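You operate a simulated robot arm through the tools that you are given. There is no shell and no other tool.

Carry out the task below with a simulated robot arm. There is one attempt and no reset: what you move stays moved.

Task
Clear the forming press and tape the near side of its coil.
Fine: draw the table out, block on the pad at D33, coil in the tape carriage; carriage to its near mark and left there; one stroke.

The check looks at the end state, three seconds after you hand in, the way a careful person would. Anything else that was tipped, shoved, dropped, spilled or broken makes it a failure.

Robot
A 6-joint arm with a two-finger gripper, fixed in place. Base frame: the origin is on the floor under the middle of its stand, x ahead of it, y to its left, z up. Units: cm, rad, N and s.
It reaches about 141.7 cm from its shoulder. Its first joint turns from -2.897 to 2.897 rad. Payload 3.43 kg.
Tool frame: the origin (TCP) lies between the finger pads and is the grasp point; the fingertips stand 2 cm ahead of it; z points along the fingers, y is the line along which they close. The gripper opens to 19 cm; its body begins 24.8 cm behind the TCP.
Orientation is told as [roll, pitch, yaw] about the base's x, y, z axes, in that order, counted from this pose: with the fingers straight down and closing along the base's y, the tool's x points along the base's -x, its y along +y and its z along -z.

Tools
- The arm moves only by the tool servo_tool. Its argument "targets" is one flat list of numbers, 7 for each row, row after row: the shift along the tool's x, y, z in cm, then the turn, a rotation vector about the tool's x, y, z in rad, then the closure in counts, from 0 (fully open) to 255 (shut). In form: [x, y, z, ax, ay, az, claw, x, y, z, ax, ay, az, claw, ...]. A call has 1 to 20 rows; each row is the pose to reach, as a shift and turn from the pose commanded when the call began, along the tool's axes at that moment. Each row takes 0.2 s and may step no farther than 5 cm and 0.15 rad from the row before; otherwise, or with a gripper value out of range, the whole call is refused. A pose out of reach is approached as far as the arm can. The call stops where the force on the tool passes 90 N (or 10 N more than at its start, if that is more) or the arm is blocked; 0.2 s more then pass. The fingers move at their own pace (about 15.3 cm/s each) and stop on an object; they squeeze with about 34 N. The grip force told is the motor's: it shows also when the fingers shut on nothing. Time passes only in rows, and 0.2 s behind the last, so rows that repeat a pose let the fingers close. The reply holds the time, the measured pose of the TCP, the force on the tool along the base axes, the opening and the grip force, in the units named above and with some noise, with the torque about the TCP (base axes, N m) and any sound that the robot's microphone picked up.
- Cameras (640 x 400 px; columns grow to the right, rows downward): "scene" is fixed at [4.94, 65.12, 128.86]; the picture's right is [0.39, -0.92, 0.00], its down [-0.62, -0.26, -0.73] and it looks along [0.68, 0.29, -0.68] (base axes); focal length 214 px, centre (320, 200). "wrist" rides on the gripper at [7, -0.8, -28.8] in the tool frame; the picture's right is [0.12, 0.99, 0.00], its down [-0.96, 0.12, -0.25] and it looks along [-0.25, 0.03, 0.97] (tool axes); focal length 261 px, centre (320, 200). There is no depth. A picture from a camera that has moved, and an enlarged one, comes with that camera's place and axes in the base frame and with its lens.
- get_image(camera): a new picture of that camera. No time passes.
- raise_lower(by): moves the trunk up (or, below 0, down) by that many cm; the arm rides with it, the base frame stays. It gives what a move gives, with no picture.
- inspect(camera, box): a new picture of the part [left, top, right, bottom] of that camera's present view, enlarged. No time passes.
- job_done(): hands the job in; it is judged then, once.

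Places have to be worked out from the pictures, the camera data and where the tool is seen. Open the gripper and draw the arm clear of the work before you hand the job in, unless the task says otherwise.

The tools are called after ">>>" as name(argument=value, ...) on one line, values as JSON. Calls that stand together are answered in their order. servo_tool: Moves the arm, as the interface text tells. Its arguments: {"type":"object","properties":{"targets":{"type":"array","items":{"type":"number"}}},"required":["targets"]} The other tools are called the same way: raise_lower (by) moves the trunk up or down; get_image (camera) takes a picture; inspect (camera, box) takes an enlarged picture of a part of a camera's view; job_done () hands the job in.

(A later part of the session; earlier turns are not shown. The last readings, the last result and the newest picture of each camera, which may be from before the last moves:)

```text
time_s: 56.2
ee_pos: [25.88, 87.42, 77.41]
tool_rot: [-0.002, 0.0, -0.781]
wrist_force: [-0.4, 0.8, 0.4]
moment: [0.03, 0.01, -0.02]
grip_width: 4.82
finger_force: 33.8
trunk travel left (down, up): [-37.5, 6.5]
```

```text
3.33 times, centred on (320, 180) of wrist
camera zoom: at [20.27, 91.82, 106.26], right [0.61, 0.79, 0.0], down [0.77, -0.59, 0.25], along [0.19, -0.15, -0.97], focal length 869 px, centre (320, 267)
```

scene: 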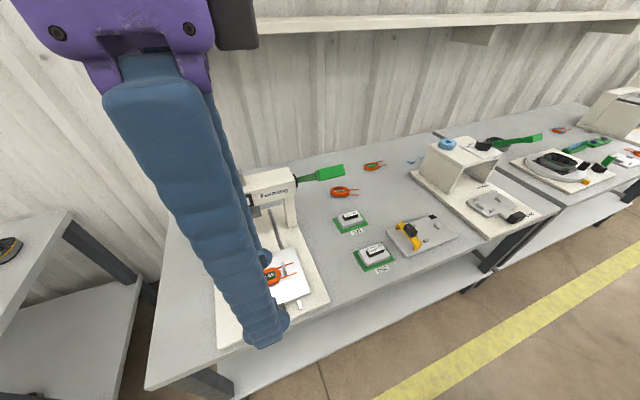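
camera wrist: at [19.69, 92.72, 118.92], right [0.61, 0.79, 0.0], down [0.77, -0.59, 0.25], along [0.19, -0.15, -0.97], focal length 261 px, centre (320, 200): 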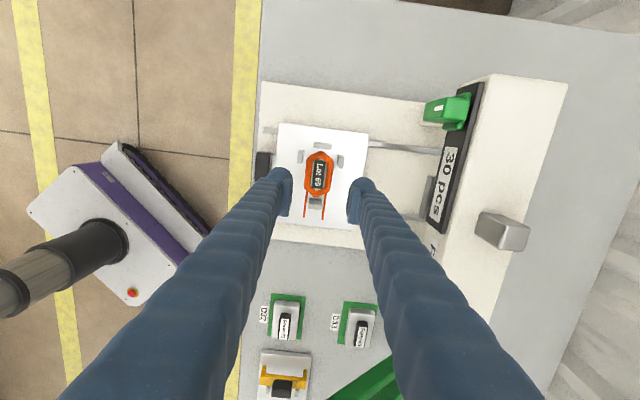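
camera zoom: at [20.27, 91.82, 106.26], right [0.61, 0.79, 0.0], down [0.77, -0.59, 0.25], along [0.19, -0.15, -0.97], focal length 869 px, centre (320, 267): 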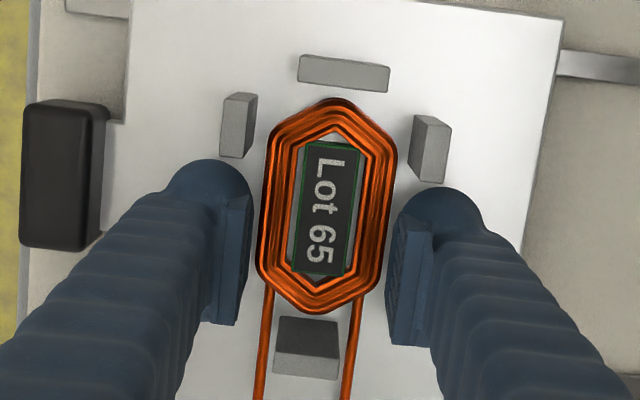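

The coil is gripped at 4.82 cm with 34 N and it straightened slightly against the pads. I lift slowly and check that it comes up level.

>>> servo_tool(targets=[0, 0, -0.5, 0, 0, 0, 218, 0, 0, -1.2, 0, 0, 0, 218, 0, 0, -2.2, 0, 0, 0, 218, 0, 0, -3.6, 0, 0, 0, 218, 0, 0, -5.2, 0, 0, 0, 218, 0, 0, -5.2, 0, 0, 0, 218])

>>> inspect(camera="wrist", box=[240, 120, 400, 240])

>>> inspect(camera="scene", box=[210, 220, 330, 320])

```text
time_s: 57.6
ee_pos: [25.85, 87.27, 82.63]
tool_rot: [-0.003, 0.0, -0.779]
wrist_force: [0.2, -0.7, -1.8]
moment: [0.01, 0.02, 0.0]
grip_width: 4.82
finger_force: 33.6
trunk travel left (down, up): [-37.5, 6.5]
```

```text
3.33 times, centred on (320, 180) of wrist
camera zoom: at [20.24, 91.74, 111.42], right [0.61, 0.79, 0.0], down [0.77, -0.59, 0.25], along [0.19, -0.15, -0.97], focal length 869 px, centre (320, 267)
```

zoom: 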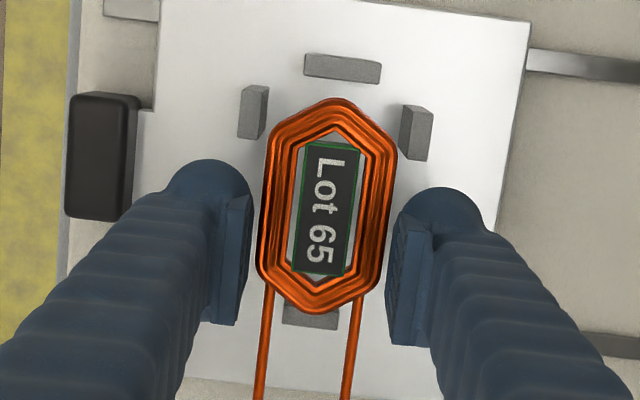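

```text
4.00 times, centred on (270, 270) of scene
camera zoom: at [4.94, 65.12, 128.86], right [0.39, -0.92, 0.0], down [-0.62, -0.26, -0.73], along [0.68, 0.29, -0.68], focal length 858 px, centre (520, -80)
```

zoom: 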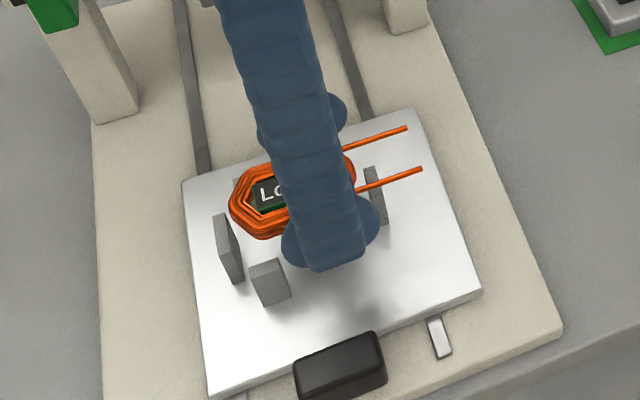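

The coil is up and level, about 1.8 N. I carry it back toward the operator, up, and sideways past the lever to the tape machine, keeping the hand orientation.

>>> servo_tool(targets=[0, -3.75, -3, 0, 0, 0, 218, 0, -7.5, -6, 0, 0, 0, 218, 0, -11.25, -9, 0, 0, 0, 218, 0, -15, -12, 0, 0, 0, 218, -4.8, -15, -12, 0, 0, 0, 218, -9.6, -15, -12, 0, 0, 0, 218, -14.4, -15, -12, 0, 0, 0, 218, -19.2, -15, -12, 0, 0, 0, 218, -24, -15, -12, 0, 0, 0, 218, -28.8, -15, -12, 0, 0, 0, 218, -33.6, -15, -12, 0, 0, 0, 218, -38.4, -15, -12, 0, 0, 0, 218, -43.2, -15, -12, 0, 0, 0, 218, -48, -15, -12, 0, 0, 0, 218, -52.8, -15, -12, 0, 0, 0, 218, -57.6, -15, -12, 0, 0, 0, 218, -62.4, -15, -12, 0, 0, 0, 218, -67.2, -15, -12, 0, 0, 0, 218, -72, -15, -12, 0, 0, 0, 218, -72, -15, -12, 0, 0, 0, 218])

>>> get_image(camera="wrist")

>>> get_image(camera="scene")

```text
time_s: 61.8
ee_pos: [66.62, 26.04, 94.59]
tool_rot: [-0.004, 0.001, -0.778]
wrist_force: [-0.1, 0.7, -0.5]
moment: [0.04, -0.03, -0.03]
grip_width: 4.81
finger_force: 33.5
trunk travel left (down, up): [-37.5, 6.5]
```

```text
taken
camera wrist: at [60.81, 30.53, 123.49], right [0.61, 0.79, 0.0], down [0.77, -0.59, 0.25], along [0.19, -0.15, -0.97], focal length 261 px, centre (320, 200)
```

wrist: 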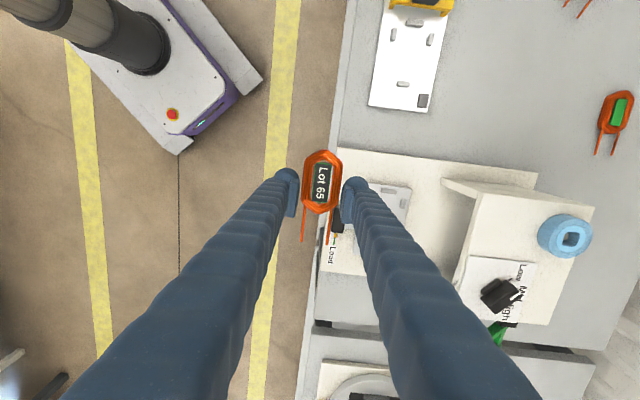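

```text
taken
```

scene: 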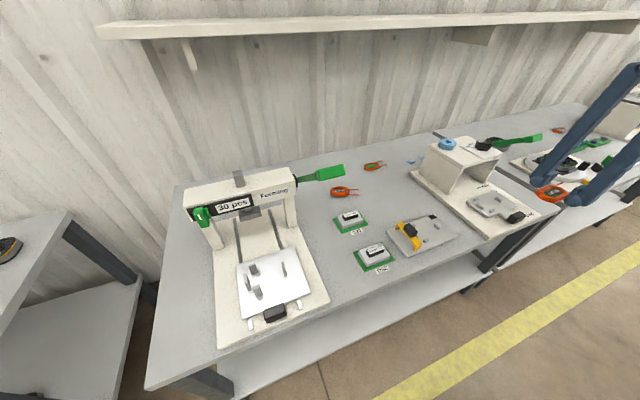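

The coil is still held level. I move over the carriage, staying high, and look down to align it with the carriage posts.

>>> servo_tool(targets=[-2, 3.4, 0, 0, 0, 0, 218, -4, 6.8, 0, 0, 0, 0, 218, -6, 10.2, 0, 0, 0, 0, 218, -7.9, 13.4, 0, 0, 0, 0, 218, -7.9, 13.4, 2, 0, 0, 0, 218, -7.9, 13.4, 2, 0, 0, 0, 218])

>>> get_image(camera="wrist")

>>> inspect(camera="wrist", box=[240, 110, 400, 230])

>>> inspect(camera="scene", box=[430, 140, 550, 240])

```text
time_s: 63.2
ee_pos: [81.51, 30.02, 92.43]
tool_rot: [-0.003, 0.0, -0.78]
wrist_force: [-0.6, -0.2, -1.4]
moment: [0.0, 0.0, 0.0]
grip_width: 4.81
finger_force: 34.3
trunk travel left (down, up): [-37.5, 6.5]
```

```text
taken
camera wrist: at [76.08, 34.42, 121.3], right [0.61, 0.79, 0.0], down [0.77, -0.59, 0.25], along [0.19, -0.15, -0.97], focal length 261 px, centre (320, 200)
```

wrist: 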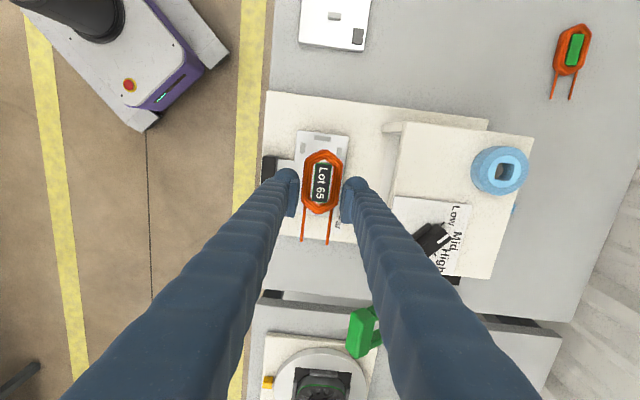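

```text
3.33 times, centred on (320, 170) of wrist
camera zoom: at [76.08, 34.42, 121.3], right [0.61, 0.79, 0.0], down [0.77, -0.59, 0.25], along [0.19, -0.15, -0.97], focal length 869 px, centre (320, 300)
```

zoom: 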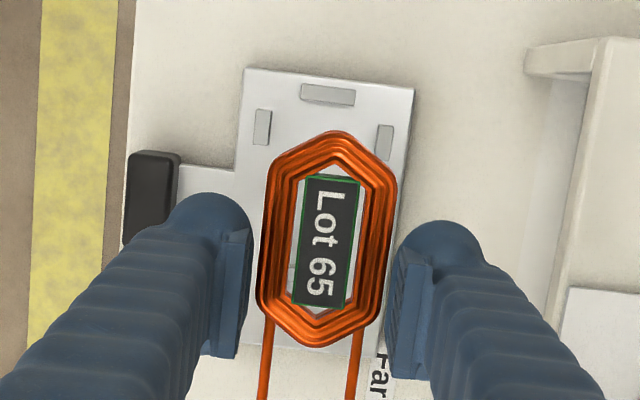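

```text
4.00 times, centred on (490, 190) of scene
camera zoom: at [4.94, 65.12, 128.86], right [0.39, -0.92, 0.0], down [-0.62, -0.26, -0.73], along [0.68, 0.29, -0.68], focal length 858 px, centre (-360, 240)
```

zoom: 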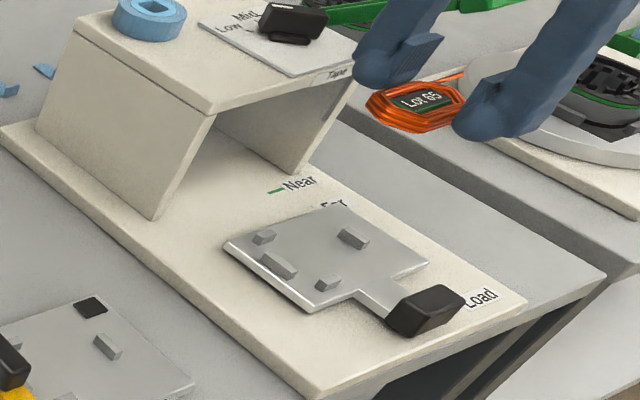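

The carriage posts triangulate to a seat centre at n≈78.5, e≈35.3, with the carriage plate at z≈74.9, nearly the press table's height. I nudge −0.2 cm in depth and +0.15 cm to the right, then descend to just above the posts.

>>> servo_tool(targets=[-0.15, -0.2, 3, 0, 0, 0, 218, -0.15, -0.2, 6, 0, 0, 0, 218, -0.15, -0.2, 9, 0, 0, 0, 218, -0.15, -0.2, 11.5, 0, 0, 0, 218, -0.15, -0.2, 12.4, 0, 0, 0, 218, -0.15, -0.2, 12.4, 0, 0, 0, 218])

>>> inspect(camera="wrist", box=[240, 110, 400, 230])

>>> inspect(camera="scene", box=[450, 170, 550, 240])

```text
time_s: 64.6
ee_pos: [81.45, 29.84, 80.19]
tool_rot: [-0.004, 0.0, -0.781]
wrist_force: [0.8, -0.2, -0.3]
moment: [0.0, -0.04, -0.01]
grip_width: 4.83
finger_force: 33.6
trunk travel left (down, up): [-37.5, 6.5]
```

```text
3.33 times, centred on (320, 170) of wrist
camera zoom: at [75.86, 34.22, 108.95], right [0.61, 0.79, 0.0], down [0.77, -0.59, 0.25], along [0.19, -0.15, -0.97], focal length 869 px, centre (320, 300)
```

zoom: 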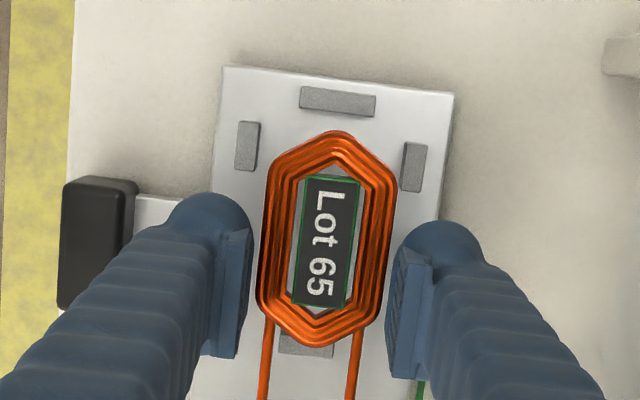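

```text
5.71 times, centred on (500, 205) of scene
camera zoom: at [4.94, 65.12, 128.86], right [0.39, -0.92, 0.0], down [-0.62, -0.26, -0.73], along [0.68, 0.29, -0.68], focal length 1226 px, centre (-709, 171)
```

zoom: 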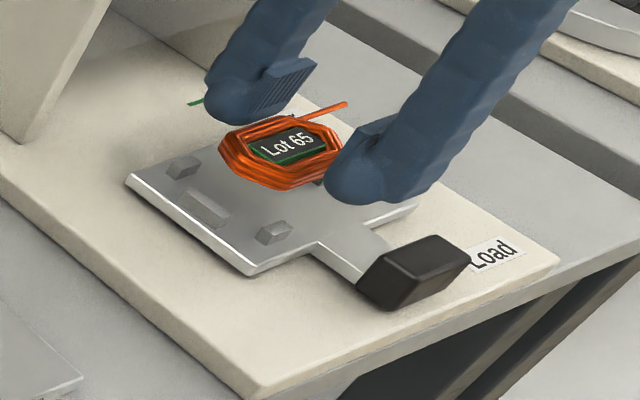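

The post mid-line is within 0.1 cm of the grip centre, and the coil has about 0.35 cm and 0.6 cm of room at its ends. I lower it into the seat in steps.

>>> servo_tool(targets=[0, -0.05, 0.8, 0, 0, 0, 218, 0, -0.05, 1.6, 0, 0, 0, 218, 0, -0.05, 2.2, 0, 0, 0, 218, 0, -0.05, 2.2, 0, 0, 0, 218])

>>> inspect(camera="wrist", box=[240, 110, 400, 230])

>>> inspect(camera="scene", box=[450, 170, 550, 240])

```text
time_s: 65.6
ee_pos: [81.45, 29.72, 77.94]
tool_rot: [-0.003, 0.001, -0.781]
wrist_force: [0.6, 0.0, -0.9]
moment: [0.04, -0.02, 0.01]
grip_width: 4.85
finger_force: 34.0
trunk travel left (down, up): [-37.5, 6.5]
```

```text
3.33 times, centred on (320, 170) of wrist
camera zoom: at [75.87, 34.15, 106.79], right [0.61, 0.79, 0.0], down [0.77, -0.59, 0.25], along [0.19, -0.15, -0.97], focal length 869 px, centre (320, 300)
```

zoom: 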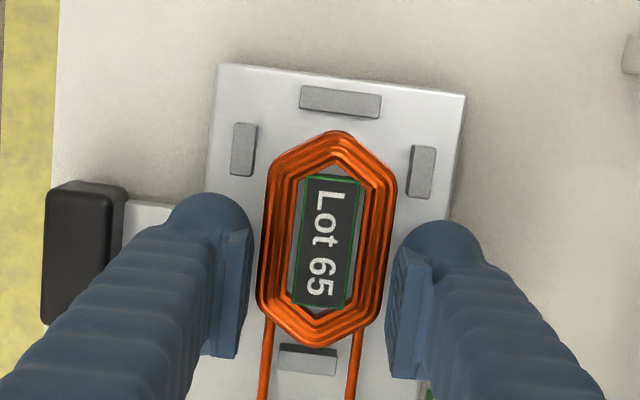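

```text
5.71 times, centred on (500, 205) of scene
camera zoom: at [4.94, 65.12, 128.86], right [0.39, -0.92, 0.0], down [-0.62, -0.26, -0.73], along [0.68, 0.29, -0.68], focal length 1226 px, centre (-709, 171)
```

zoom: 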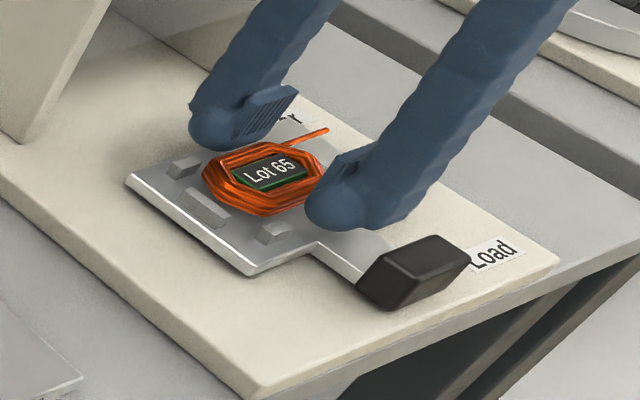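

No contact yet and the coil is nested between the posts. I lower in 0.2 cm steps until the force shows it has landed.

>>> servo_tool(targets=[0, 0, 0.2, 0, 0, 0, 218, 0, 0, 0.45, 0, 0, 0, 218, 0, 0, 0.45, 0, 0, 0, 218])

>>> inspect(camera="scene", box=[460, 180, 540, 230])

```text
time_s: 66.4
ee_pos: [81.37, 29.71, 77.47]
tool_rot: [-0.003, 0.002, -0.78]
wrist_force: [-0.7, 0.7, -0.9]
moment: [-0.02, -0.02, 0.03]
grip_width: 4.78
finger_force: 34.1
trunk travel left (down, up): [-37.5, 6.5]
```

```text
8.00 times, centred on (500, 205) of scene
camera zoom: at [4.94, 65.12, 128.86], right [0.39, -0.92, 0.0], down [-0.62, -0.26, -0.73], along [0.68, 0.29, -0.68], focal length 1716 px, centre (-1120, 160)
```

zoom: 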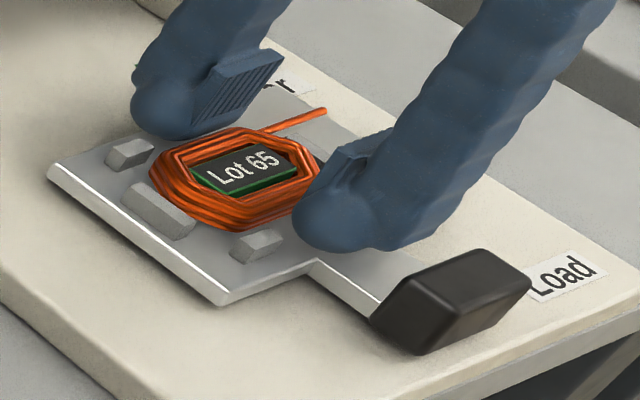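

>>> servo_tool(targets=[0, 0, 0.2, 0, 0, 0, 218, 0, 0, 0.4, 0, 0, 0, 218, 0, 0, 0.4, 0, 0, 0, 218])

>>> inspect(camera="scene", box=[460, 180, 540, 230])

```text
time_s: 67.2
ee_pos: [81.56, 29.82, 77.34]
tool_rot: [0.002, -0.003, -0.781]
wrist_force: [-2.2, 4.8, 24.8]
moment: [0.23, 0.2, -0.02]
grip_width: 4.84
finger_force: 33.8
trunk travel left (down, up): [-37.5, 6.5]
```

```text
8.00 times, centred on (500, 205) of scene
camera zoom: at [4.94, 65.12, 128.86], right [0.39, -0.92, 0.0], down [-0.62, -0.26, -0.73], along [0.68, 0.29, -0.68], focal length 1716 px, centre (-1120, 160)
```

zoom: 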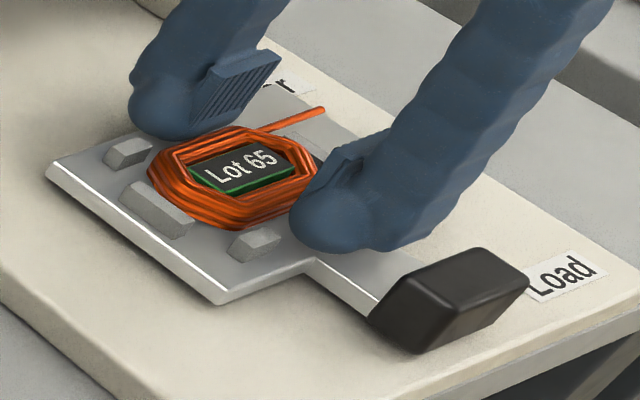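

The coil has landed (25 N at z≈77.3). I ease up 0.2 cm, open the fingers just enough to clear the coil, then rise straight up.

>>> servo_tool(targets=[0, 0, -0.2, 0, 0, 0, 218, 0, 0, -0.2, 0, 0, 0, 190, 0, 0, -0.2, 0, 0, 0, 174, 0, 0, -0.2, 0, 0, 0, 174, 0, 0, -1, 0, 0, 0, 174, 0, 0, -2.5, 0, 0, 0, 174, 0, 0, -5, 0, 0, 0, 174, 0, 0, -9, 0, 0, 0, 174, 0, 0, -13, 0, 0, 0, 174, 0, 0, -13, 0, 0, 0, 174])

>>> get_image(camera="wrist")

>>> inspect(camera="wrist", box=[240, 110, 400, 230])

>>> inspect(camera="scene", box=[440, 160, 550, 240])

```text
time_s: 69.4
ee_pos: [81.7, 29.77, 89.96]
tool_rot: [-0.005, 0.001, -0.78]
wrist_force: [0.1, 0.5, 0.0]
moment: [0.0, 0.03, -0.02]
grip_width: 6.04
finger_force: 0.0
trunk travel left (down, up): [-37.5, 6.5]
```

```text
taken
camera wrist: at [76.13, 34.28, 118.85], right [0.61, 0.79, 0.0], down [0.77, -0.59, 0.25], along [0.19, -0.15, -0.97], focal length 261 px, centre (320, 200)
```

wrist: 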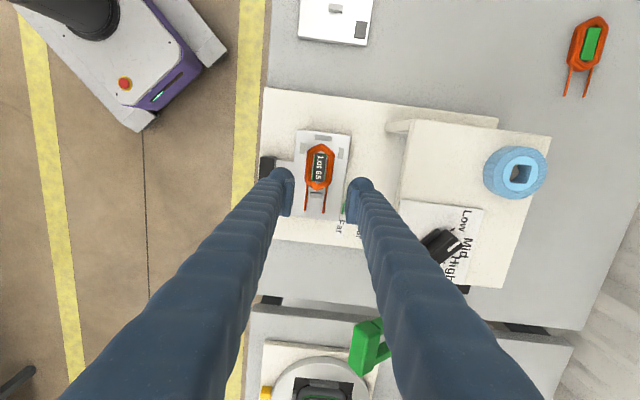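

```text
3.33 times, centred on (320, 170) of wrist
camera zoom: at [76.13, 34.28, 118.85], right [0.61, 0.79, 0.0], down [0.77, -0.59, 0.25], along [0.19, -0.15, -0.97], focal length 869 px, centre (320, 300)
```

zoom: 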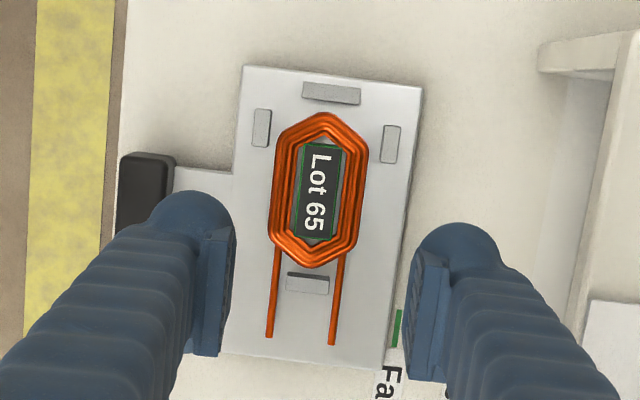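

```text
5.00 times, centred on (495, 200) of scene
camera zoom: at [4.94, 65.12, 128.86], right [0.39, -0.92, 0.0], down [-0.62, -0.26, -0.73], along [0.68, 0.29, -0.68], focal length 1072 px, centre (-555, 200)
```

zoom: 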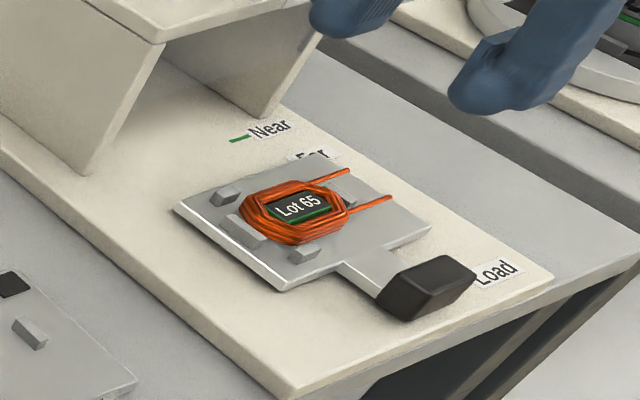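

The coil is seated between the four carriage posts, with its leads on either side of the right post. I retreat toward the operator and turn the hand back to face the carriage handle.

>>> servo_tool(targets=[0, -4.2, -1, 0, 0, 0, 134, 0, -8.4, -2, 0, 0, 0, 134, 0, -12.6, -3, 0, 0, 0, 134, 0, -16.8, -4, 0, 0, 0, 134, 0, -21, -5, 0, 0, -0.14, 134, 0, -22, -5, 0, 0, -0.28, 134, 0, -22, -5, 0, 0, -0.42, 134, 0, -22, -5, 0, 0, -0.56, 134, 0, -22, -5, 0, 0, -0.7, 134, 0, -22, -5, 0, 0, -0.84, 134, 0, -22, -5, 0, 0, -0.98, 134, 0, -22, -5, 0, 0, -1.12, 134, 0, -22, -5, 0, 0, -1.26, 134, 0, -22, -5, 0, 0, -1.4, 134, 0, -22, -5, 0, 0, -1.5, 134, 0, -22, -5, 0, 0, -1.565, 134, 0, -22, -5, 0, 0, -1.565, 134])

>>> get_image(camera="wrist")

>>> get_image(camera="scene")

```text
time_s: 73.0
ee_pos: [66.02, 14.07, 95.19]
tool_rot: [-0.001, 0.003, 0.785]
wrist_force: [0.9, 1.1, -0.4]
moment: [0.0, -0.02, -0.01]
grip_width: 8.99
finger_force: 0.1
trunk travel left (down, up): [-37.5, 6.5]
```

```text
taken
camera wrist: at [61.68, 8.66, 124.03], right [-0.79, 0.62, 0.0], down [0.6, 0.76, 0.24], along [0.15, 0.19, -0.97], focal length 261 px, centre (320, 200)
```

wrist: 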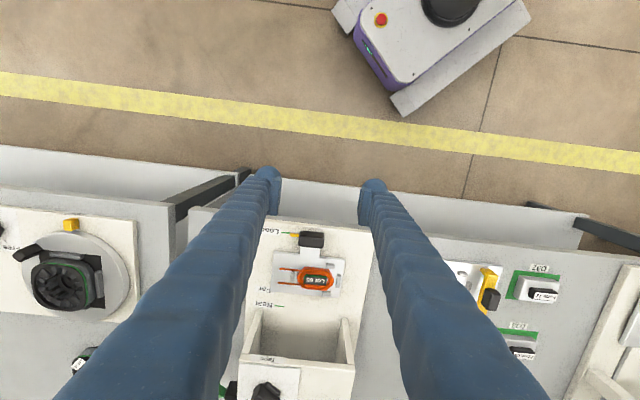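

```text
taken
```

scene: 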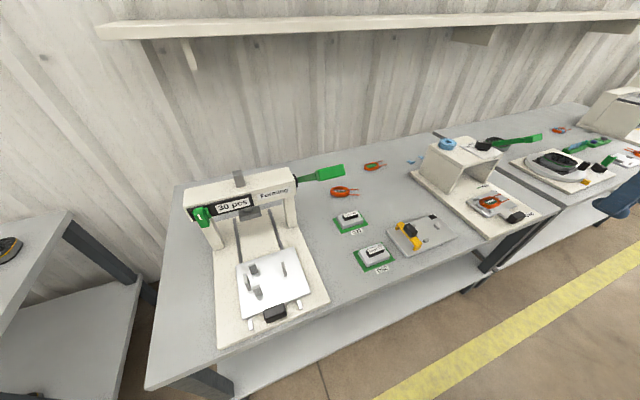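

The carriage handle and pointer are visible between the fingers. I zoom in to locate them and the Near mark precisely.

>>> inspect(camera="wrist", box=[240, 220, 370, 320])

>>> inspect(camera="wrist", box=[220, 290, 380, 400])

```text
4.00 times, centred on (305, 270) of wrist
camera zoom: at [61.68, 8.66, 124.03], right [-0.79, 0.62, 0.0], down [0.6, 0.76, 0.24], along [0.15, 0.19, -0.97], focal length 1043 px, centre (380, -80)
```

zoom: 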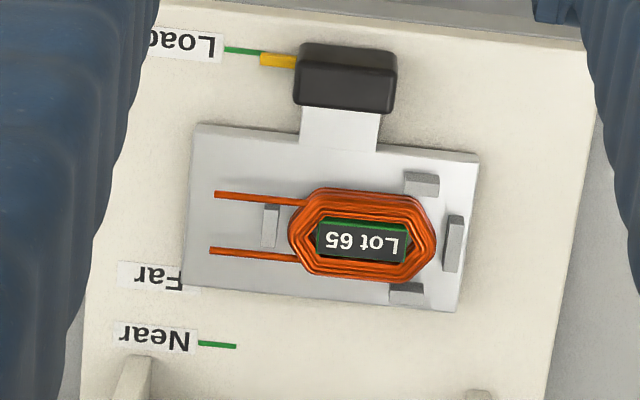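

```text
3.64 times, centred on (300, 345) of wrist
camera zoom: at [61.68, 8.66, 124.03], right [-0.79, 0.62, 0.0], down [0.6, 0.76, 0.24], along [0.15, 0.19, -0.97], focal length 948 px, centre (393, -327)
```

zoom: 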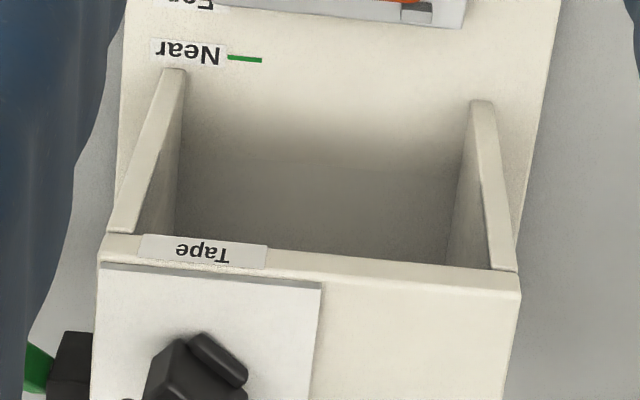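

The handle is centred at about n=70.0, e=36.95, and the Near tick at n≈87.6, so the carriage must travel about 17.5 cm. At Near the handle ends just in front of the housing roof, so I tilt the hand forward 0.5 rad and move to a pre-grasp in front of it.

>>> servo_tool(targets=[-2.4, 0, 2.75, 0, -0.125, 0, 134, -4.8, 0, 5.5, 0, -0.25, 0, 134, -7.2, 0, 8.25, 0, -0.375, 0, 134, -9.7, 0, 11, 0, -0.5, 0, 134, -9.7, 0, 11, 0, -0.5, 0, 134, -9.7, 0, 11, 0, -0.5, 0, 134])

>>> get_image(camera="wrist")

>>> inspect(camera="wrist", box=[240, 130, 400, 250])

```text
time_s: 74.4
ee_pos: [72.56, 22.43, 84.8]
tool_rot: [0.024, -0.481, 0.889]
wrist_force: [3.3, -3.4, -1.2]
moment: [0.53, 0.65, 0.31]
grip_width: 9.04
finger_force: 0.1
out of reach, approached as far as the arm can: row 2, 4, 5, 6
trunk travel left (down, up): [-37.5, 6.5]
```

```text
taken
camera wrist: at [61.39, 6.32, 107.06], right [-0.84, 0.54, -0.03], down [0.38, 0.64, 0.67], along [0.38, 0.55, -0.74], focal length 261 px, centre (320, 200)
```

wrist: 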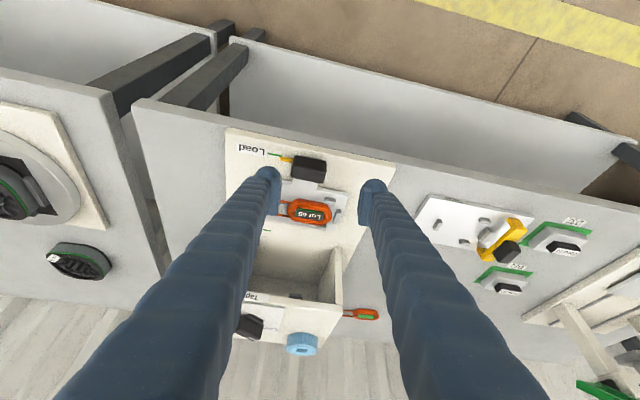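

```text
3.33 times, centred on (320, 190) of wrist
camera zoom: at [61.39, 6.32, 107.06], right [-0.84, 0.54, -0.03], down [0.38, 0.64, 0.67], along [0.38, 0.55, -0.74], focal length 869 px, centre (320, 233)
```

zoom: 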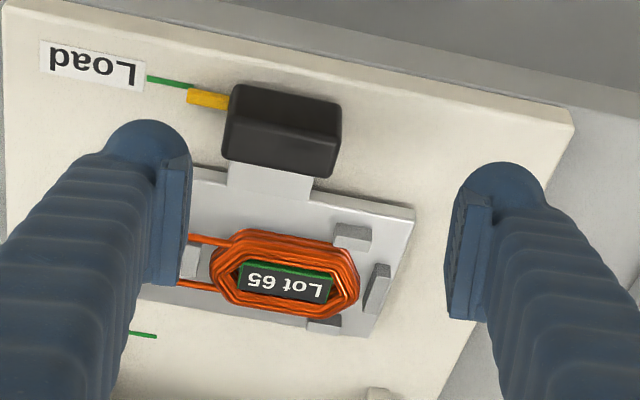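

The tilt isn't fully reachable here and the arm drifted in yaw, but a vertical hand works at this spot. I go back to vertical above the handle. I will grip with the fingers set about 1 cm toward the operator so they stay clear of the roof edge at Near.

>>> servo_tool(targets=[-1.3, 0, -0.95, 0, 0.125, 0, 134, -2.6, 0, -1.9, 0, 0.25, 0, 134, -3.9, 0, -2.8, 0, 0.375, 0, 134, -5.24, 0, -3.75, 0, 0.5, 0, 134, -5.24, 0, -3.75, 0, 0.5, 0, 134, -5.24, 0, -3.75, 0, 0.5, 0, 134])

>>> inspect(camera="wrist", box=[240, 110, 400, 230])

>>> get_image(camera="wrist")

```text
time_s: 76.0
ee_pos: [75.06, 28.18, 90.79]
tool_rot: [0.109, -0.049, 0.661]
wrist_force: [0.5, 0.8, 0.0]
moment: [-0.17, -0.06, -0.01]
grip_width: 9.02
finger_force: 0.1
out of reach, approached as far as the arm can: row 2, 3
trunk travel left (down, up): [-37.5, 6.5]
stopped in row 6: the arm was blocked; the commanded pose is now the measured one
```

```text
3.33 times, centred on (320, 170) of wrist
camera zoom: at [70.87, 19.95, 119.0], right [-0.7, 0.7, 0.1], down [0.69, 0.65, 0.3], along [0.15, 0.28, -0.95], focal length 869 px, centre (320, 300)
```

zoom: 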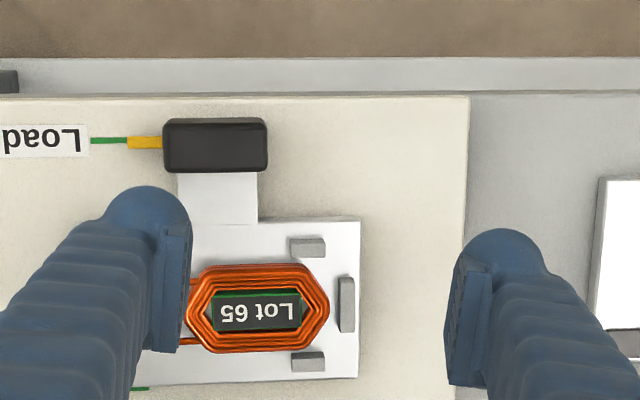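

```text
taken
camera wrist: at [70.87, 19.95, 119.0], right [-0.7, 0.7, 0.1], down [0.69, 0.65, 0.3], along [0.15, 0.28, -0.95], focal length 261 px, centre (320, 200)
```

wrist: 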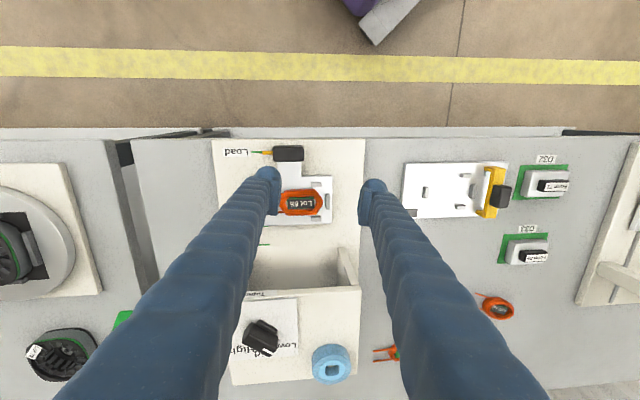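

The move stopped because the arm itself was blocked near a joint limit. The fingers are high and the forces are near zero, so nothing was touched. I check the scene before recovering.

>>> get_image(camera="scene")

>>> servo_tool(targets=[0, 0, 0, 0, 0, 0, 134, 0, 0, 0, 0, 0, 0, 134])

```text
taken
```

scene: 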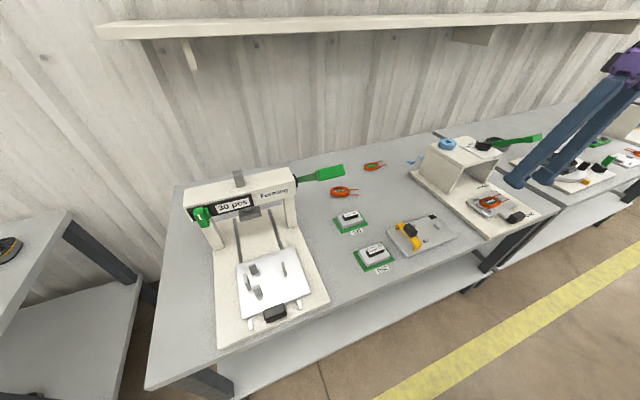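

```text
time_s: 76.6
ee_pos: [75.17, 28.01, 90.8]
tool_rot: [0.107, -0.049, 0.659]
wrist_force: [-0.6, -0.1, 0.9]
moment: [-0.03, 0.02, 0.0]
grip_width: 8.99
finger_force: 0.1
trunk travel left (down, up): [-37.5, 6.5]
```

The arm is stable and free. I raise and move slightly back toward the operator while levelling the hand to vertical with yaw 0.785.

>>> servo_tool(targets=[1.6, -0.2, -2, 0.03, 0.015, -0.04, 134, 3.3, -0.4, -4, 0.06, 0.03, -0.08, 134, 4.96, -0.65, -6, 0.107, 0.049, -0.126, 134, 4.96, -0.65, -6, 0.107, 0.049, -0.126, 134])

```text
time_s: 77.6
ee_pos: [71.91, 23.7, 96.32]
tool_rot: [-0.002, -0.007, 0.787]
wrist_force: [0.5, -0.3, -0.5]
moment: [0.03, 0.04, 0.0]
grip_width: 9.04
finger_force: 0.0
trunk travel left (down, up): [-37.5, 6.5]
```

The hand is vertical again. I move above the carriage handle and lower partway to check alignment.

>>> servo_tool(targets=[-0.7, -1.3, 0, 0, 0, 0, 134, -1.55, -2.58, 2, 0, 0, 0, 134, -1.55, -2.58, 5, 0, 0, 0, 134, -1.55, -2.58, 9, 0, 0, 0, 134, -1.55, -2.58, 12, 0, 0, 0, 134, -1.55, -2.58, 12, 0, 0, 0, 134])

>>> inspect(camera="wrist", box=[240, 110, 400, 230])

>>> get_image(camera="scene")

```text
time_s: 79.0
ee_pos: [74.64, 22.95, 84.4]
tool_rot: [-0.003, -0.007, 0.79]
wrist_force: [-0.1, 0.1, -0.1]
moment: [0.01, -0.04, 0.0]
grip_width: 9.05
finger_force: 0.0
trunk travel left (down, up): [-37.5, 6.5]
```

```text
3.33 times, centred on (320, 170) of wrist
camera zoom: at [70.05, 17.31, 113.24], right [-0.79, 0.61, 0.0], down [0.59, 0.76, 0.25], along [0.16, 0.2, -0.97], focal length 869 px, centre (320, 300)
```

zoom: 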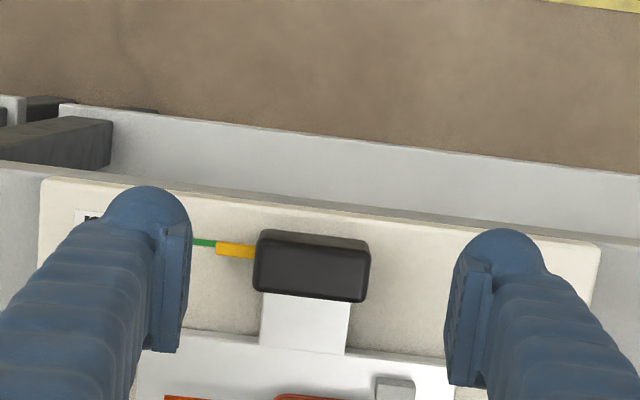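

```text
taken
```

scene: 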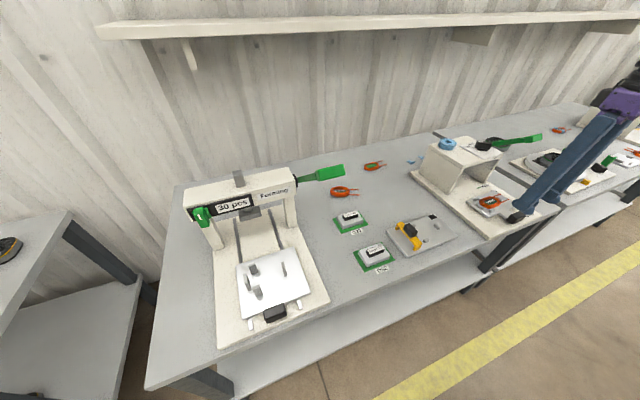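

The hand sits about 1.2 cm in front of the handle's centre, which is close to the offset I want. I nudge it and lower to z≈77.2.

>>> servo_tool(targets=[-0.2, -0.18, 3, 0, 0, 0, 134, -0.2, -0.18, 5.5, 0, 0, 0, 134, -0.2, -0.18, 7.0, 0, 0, 0, 134, -0.2, -0.18, 7.2, 0, 0, 0, 134, -0.2, -0.18, 7.2, 0, 0, 0, 134])

>>> inspect(camera="wrist", box=[240, 110, 400, 230])

>>> inspect(camera="scene", box=[460, 160, 560, 240])

```text
time_s: 80.2
ee_pos: [75.04, 23.1, 77.17]
tool_rot: [-0.001, -0.008, 0.788]
wrist_force: [0.9, -0.6, 0.4]
moment: [0.01, -0.02, 0.02]
grip_width: 9.03
finger_force: 0.1
trunk travel left (down, up): [-37.5, 6.5]
```

```text
3.33 times, centred on (320, 170) of wrist
camera zoom: at [70.52, 17.52, 105.96], right [-0.79, 0.61, 0.0], down [0.59, 0.76, 0.25], along [0.16, 0.2, -0.97], focal length 869 px, centre (320, 300)
```

zoom: 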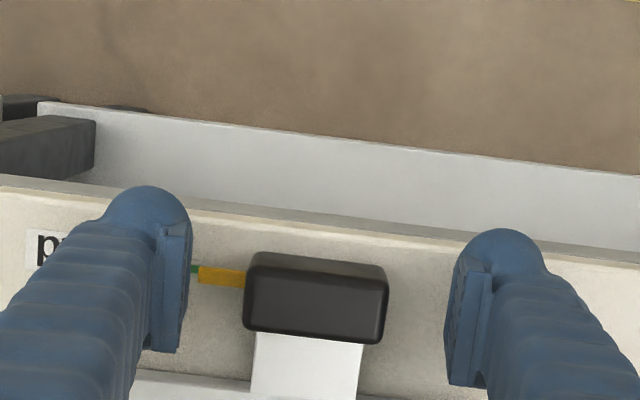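

```text
5.00 times, centred on (510, 200) of scene
camera zoom: at [4.94, 65.12, 128.86], right [0.39, -0.92, 0.0], down [-0.62, -0.26, -0.73], along [0.68, 0.29, -0.68], focal length 1072 px, centre (-630, 200)
```

zoom: 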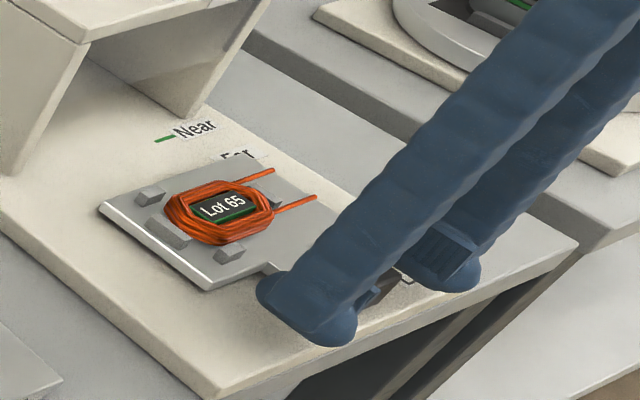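

There is no contact. The yellow pointer sticks out low on the handle's right side, so I raise slightly to keep the fingertip above it, then close and check that the grip width is about 5 cm.

>>> servo_tool(targets=[-0.2, 0, -0.4, 0, 0, 0, 134, -0.2, 0, -0.4, 0, 0, 0, 165, -0.2, 0, -0.4, 0, 0, 0, 180, -0.2, 0, -0.4, 0, 0, 0, 180])

>>> inspect(camera="wrist", box=[240, 130, 400, 250])

```text
time_s: 81.2
ee_pos: [75.29, 23.36, 77.57]
tool_rot: [0.0, -0.007, 0.788]
wrist_force: [0.2, -1.1, -0.1]
moment: [0.01, 0.02, -0.01]
grip_width: 5.57
finger_force: 0.1
trunk travel left (down, up): [-37.5, 6.5]
```

```text
3.33 times, centred on (320, 190) of wrist
camera zoom: at [70.71, 17.64, 106.39], right [-0.79, 0.61, 0.0], down [0.59, 0.76, 0.25], along [0.16, 0.2, -0.97], focal length 869 px, centre (320, 233)
```

zoom: 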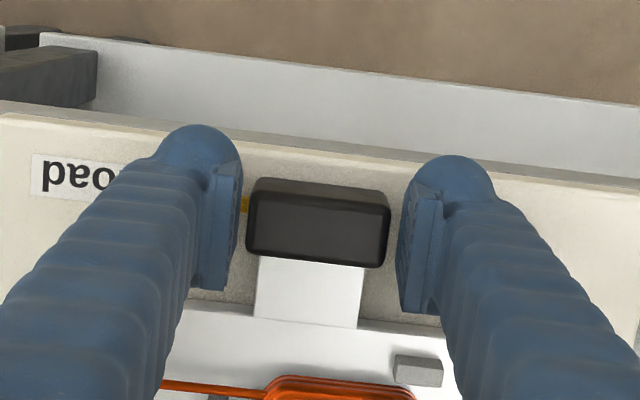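

The pad passes above the pointer without touching it, and the opening is 5.57 cm around the handle. I close the grip.

>>> servo_tool(targets=[0, 0, 0, 0, 0, 0, 200, 0, 0, 0, 0, 0, 0, 225, 0, 0, 0, 0, 0, 0, 225])

```text
time_s: 82.0
ee_pos: [75.29, 23.35, 77.62]
tool_rot: [-0.001, -0.007, 0.787]
wrist_force: [3.5, -3.6, 0.5]
moment: [-0.01, -0.04, -0.2]
grip_width: 4.89
finger_force: 44.7
trunk travel left (down, up): [-37.5, 6.5]
```

The handle is held at 4.89 cm with little side load. I push the carriage smoothly toward the housing, 12 cm at first, and watch the side force.

>>> servo_tool(targets=[-0.5, 0, 0, 0, 0, 0, 235, -1.2, 0, 0, 0, 0, 0, 235, -2.2, 0, 0, 0, 0, 0, 235, -3.2, 0, 0, 0, 0, 0, 235, -4.2, 0, 0, 0, 0, 0, 235, -5.0, 0, 0, 0, 0, 0, 235, -5.5, 0, 0, 0, 0, 0, 235, -5.5, 0, 0, 0, 0, 0, 235])

>>> get_image(camera="wrist")

>>> inspect(camera="scene", box=[430, 130, 560, 240])

```text
time_s: 83.8
ee_pos: [79.23, 27.18, 77.55]
tool_rot: [-0.003, -0.005, 0.788]
wrist_force: [4.8, -4.3, -13.0]
moment: [-0.05, 0.13, -0.19]
grip_width: 4.92
finger_force: 45.2
trunk travel left (down, up): [-37.5, 6.5]
```

```text
taken
camera wrist: at [74.7, 21.54, 106.4], right [-0.79, 0.61, 0.0], down [0.59, 0.76, 0.25], along [0.16, 0.2, -0.97], focal length 261 px, centre (320, 200)
```

wrist: 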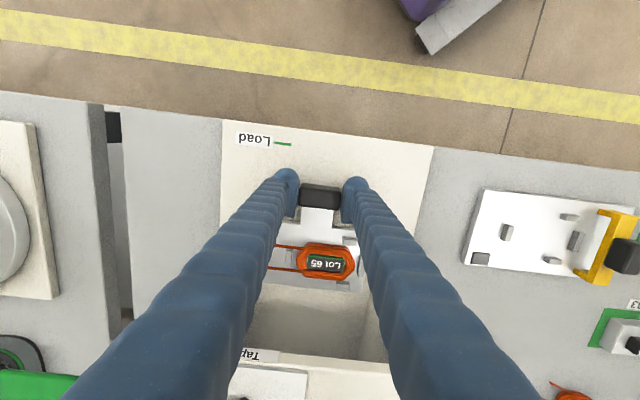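

```text
3.64 times, centred on (495, 185) of scene
camera zoom: at [4.94, 65.12, 128.86], right [0.39, -0.92, 0.0], down [-0.62, -0.26, -0.73], along [0.68, 0.29, -0.68], focal length 780 px, centre (-316, 254)
```

zoom: 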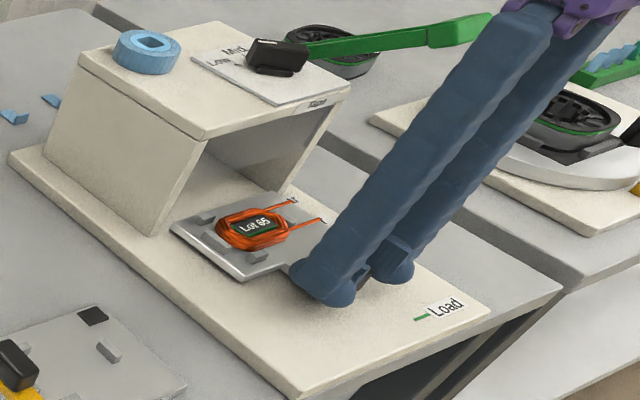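

The carriage slides well and the coil stays put. The tape lever's grip is at e≈55, well to the right of the hand. I continue pushing 6 cm.

>>> servo_tool(targets=[-0.5, 0, 0.1, 0, 0, 0, 235, -1.4, 0, 0.1, 0, 0, 0, 235, -2.4, 0, 0.1, 0, 0, 0, 235, -3.4, 0, 0.1, 0, 0, 0, 235, -4.4, 0, 0.1, 0, 0, 0, 235, -5.4, 0, 0.1, 0, 0, 0, 235, -6.0, 0, 0.1, 0, 0, 0, 235, -6.0, 0, 0.1, 0, 0, 0, 235])

>>> get_image(camera="wrist")

>>> inspect(camera="wrist", box=[220, 150, 400, 290])

>>> inspect(camera="scene", box=[430, 130, 560, 240])

```text
time_s: 85.6
ee_pos: [83.48, 31.49, 77.55]
tool_rot: [-0.001, -0.006, 0.789]
wrist_force: [13.4, -14.9, -10.6]
moment: [-0.17, -0.07, -0.18]
grip_width: 4.9
finger_force: 45.0
trunk travel left (down, up): [-37.5, 6.5]
```

```text
taken
camera wrist: at [78.92, 25.79, 106.4], right [-0.79, 0.62, 0.0], down [0.59, 0.76, 0.25], along [0.16, 0.2, -0.97], focal length 261 px, centre (320, 200)
```

wrist: 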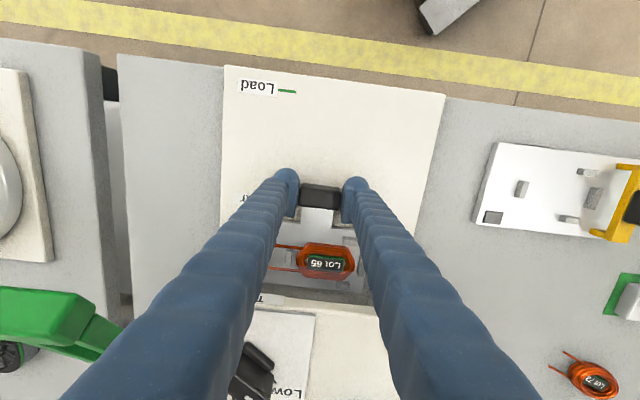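

```text
2.86 times, centred on (310, 220) of wrist
camera zoom: at [78.92, 25.79, 106.4], right [-0.79, 0.62, 0.0], down [0.59, 0.76, 0.25], along [0.16, 0.2, -0.97], focal length 745 px, centre (349, 143)
```

zoom: 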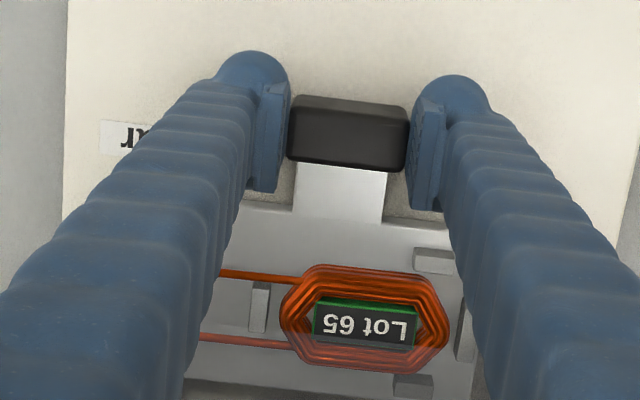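

```text
3.64 times, centred on (495, 185) of scene
camera zoom: at [4.94, 65.12, 128.86], right [0.39, -0.92, 0.0], down [-0.62, -0.26, -0.73], along [0.68, 0.29, -0.68], focal length 780 px, centre (-316, 254)
```

zoom: 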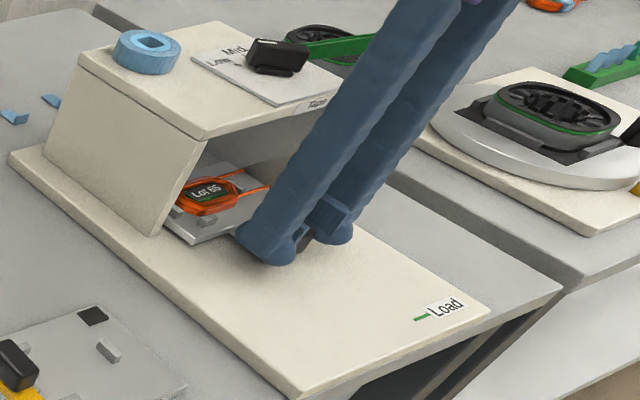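

I've pushed 11.5 cm so far and about 5.7 cm remains. To stay well clear of the roof edge, I push another 2.5 cm. Then I regrip about 1.2 cm further toward the operator.

>>> servo_tool(targets=[0, -0.12, 0.1, 0, 0, 0, 235, -0.8, -0.12, 0.1, 0, 0, 0, 235, -1.7, -0.12, 0.1, 0, 0, 0, 235, -2.5, -0.12, 0.1, 0, 0, 0, 235, -2.5, -0.12, 0.1, 0, 0, 0, 235, -2.5, -0.12, 0.1, 0, 0, 0, 180, -2.5, -0.12, 0.1, 0, 0, 0, 172, -1.9, -0.12, 0.1, 0, 0, 0, 172, -1.3, -0.12, 0.1, 0, 0, 0, 172, -1.3, -0.12, 0.1, 0, 0, 0, 172])

>>> inspect(camera="wrist", box=[220, 150, 400, 290])

>>> inspect(camera="scene", box=[430, 130, 560, 240])

```text
time_s: 87.8
ee_pos: [84.45, 32.33, 77.54]
tool_rot: [-0.003, -0.006, 0.788]
wrist_force: [-1.0, 0.1, -1.0]
moment: [0.0, 0.02, -0.01]
grip_width: 6.17
finger_force: 0.0
trunk travel left (down, up): [-37.5, 6.5]
```

```text
2.86 times, centred on (310, 220) of wrist
camera zoom: at [79.87, 26.68, 106.29], right [-0.79, 0.61, 0.0], down [0.59, 0.76, 0.25], along [0.16, 0.2, -0.97], focal length 745 px, centre (349, 143)
```

zoom: 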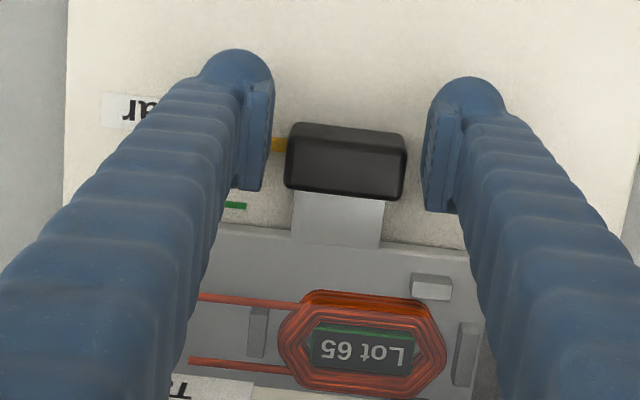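

```text
3.64 times, centred on (495, 185) of scene
camera zoom: at [4.94, 65.12, 128.86], right [0.39, -0.92, 0.0], down [-0.62, -0.26, -0.73], along [0.68, 0.29, -0.68], focal length 780 px, centre (-316, 254)
```

zoom: 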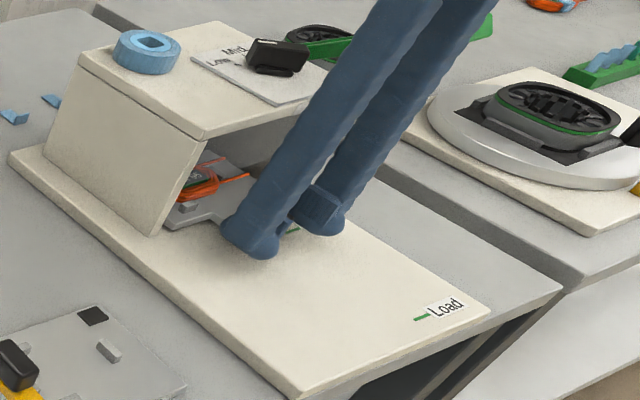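

The Near tick is now visible about 3.1 cm beyond the pointer. The regrip position holds the front half of the handle, so I close and push 2.7 cm, then check alignment.

>>> servo_tool(targets=[0, 0, 0, 0, 0, 0, 210, 0, 0, 0, 0, 0, 0, 230, 0, 0, 0, 0, 0, 0, 235, -0.7, 0, 0, 0, 0, 0, 235, -1.5, 0, 0, 0, 0, 0, 235, -2.2, 0, 0, 0, 0, 0, 235, -2.7, 0, 0, 0, 0, 0, 235, -2.7, 0, 0, 0, 0, 0, 235])

>>> inspect(camera="wrist", box=[220, 130, 400, 270])

>>> inspect(camera="scene", box=[430, 130, 560, 240])

```text
time_s: 89.6
ee_pos: [86.36, 34.31, 77.5]
tool_rot: [-0.001, -0.008, 0.789]
wrist_force: [-2.6, 2.6, -3.6]
moment: [-0.21, 0.35, 0.07]
grip_width: 4.91
finger_force: 45.0
trunk travel left (down, up): [-37.5, 6.5]
```

```text
2.86 times, centred on (310, 200) of wrist
camera zoom: at [81.77, 28.64, 106.3], right [-0.79, 0.61, 0.0], down [0.59, 0.76, 0.25], along [0.16, 0.2, -0.97], focal length 745 px, centre (349, 200)
```

zoom: 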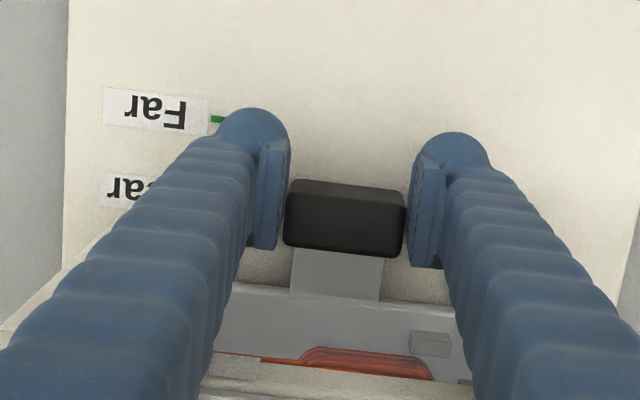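

```text
3.64 times, centred on (495, 185) of scene
camera zoom: at [4.94, 65.12, 128.86], right [0.39, -0.92, 0.0], down [-0.62, -0.26, -0.73], along [0.68, 0.29, -0.68], focal length 780 px, centre (-316, 254)
```

zoom: 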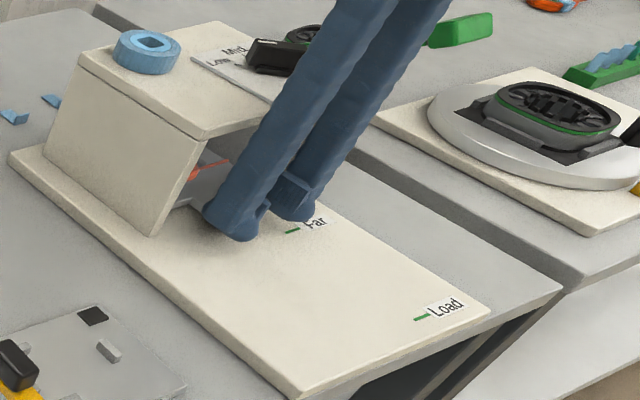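

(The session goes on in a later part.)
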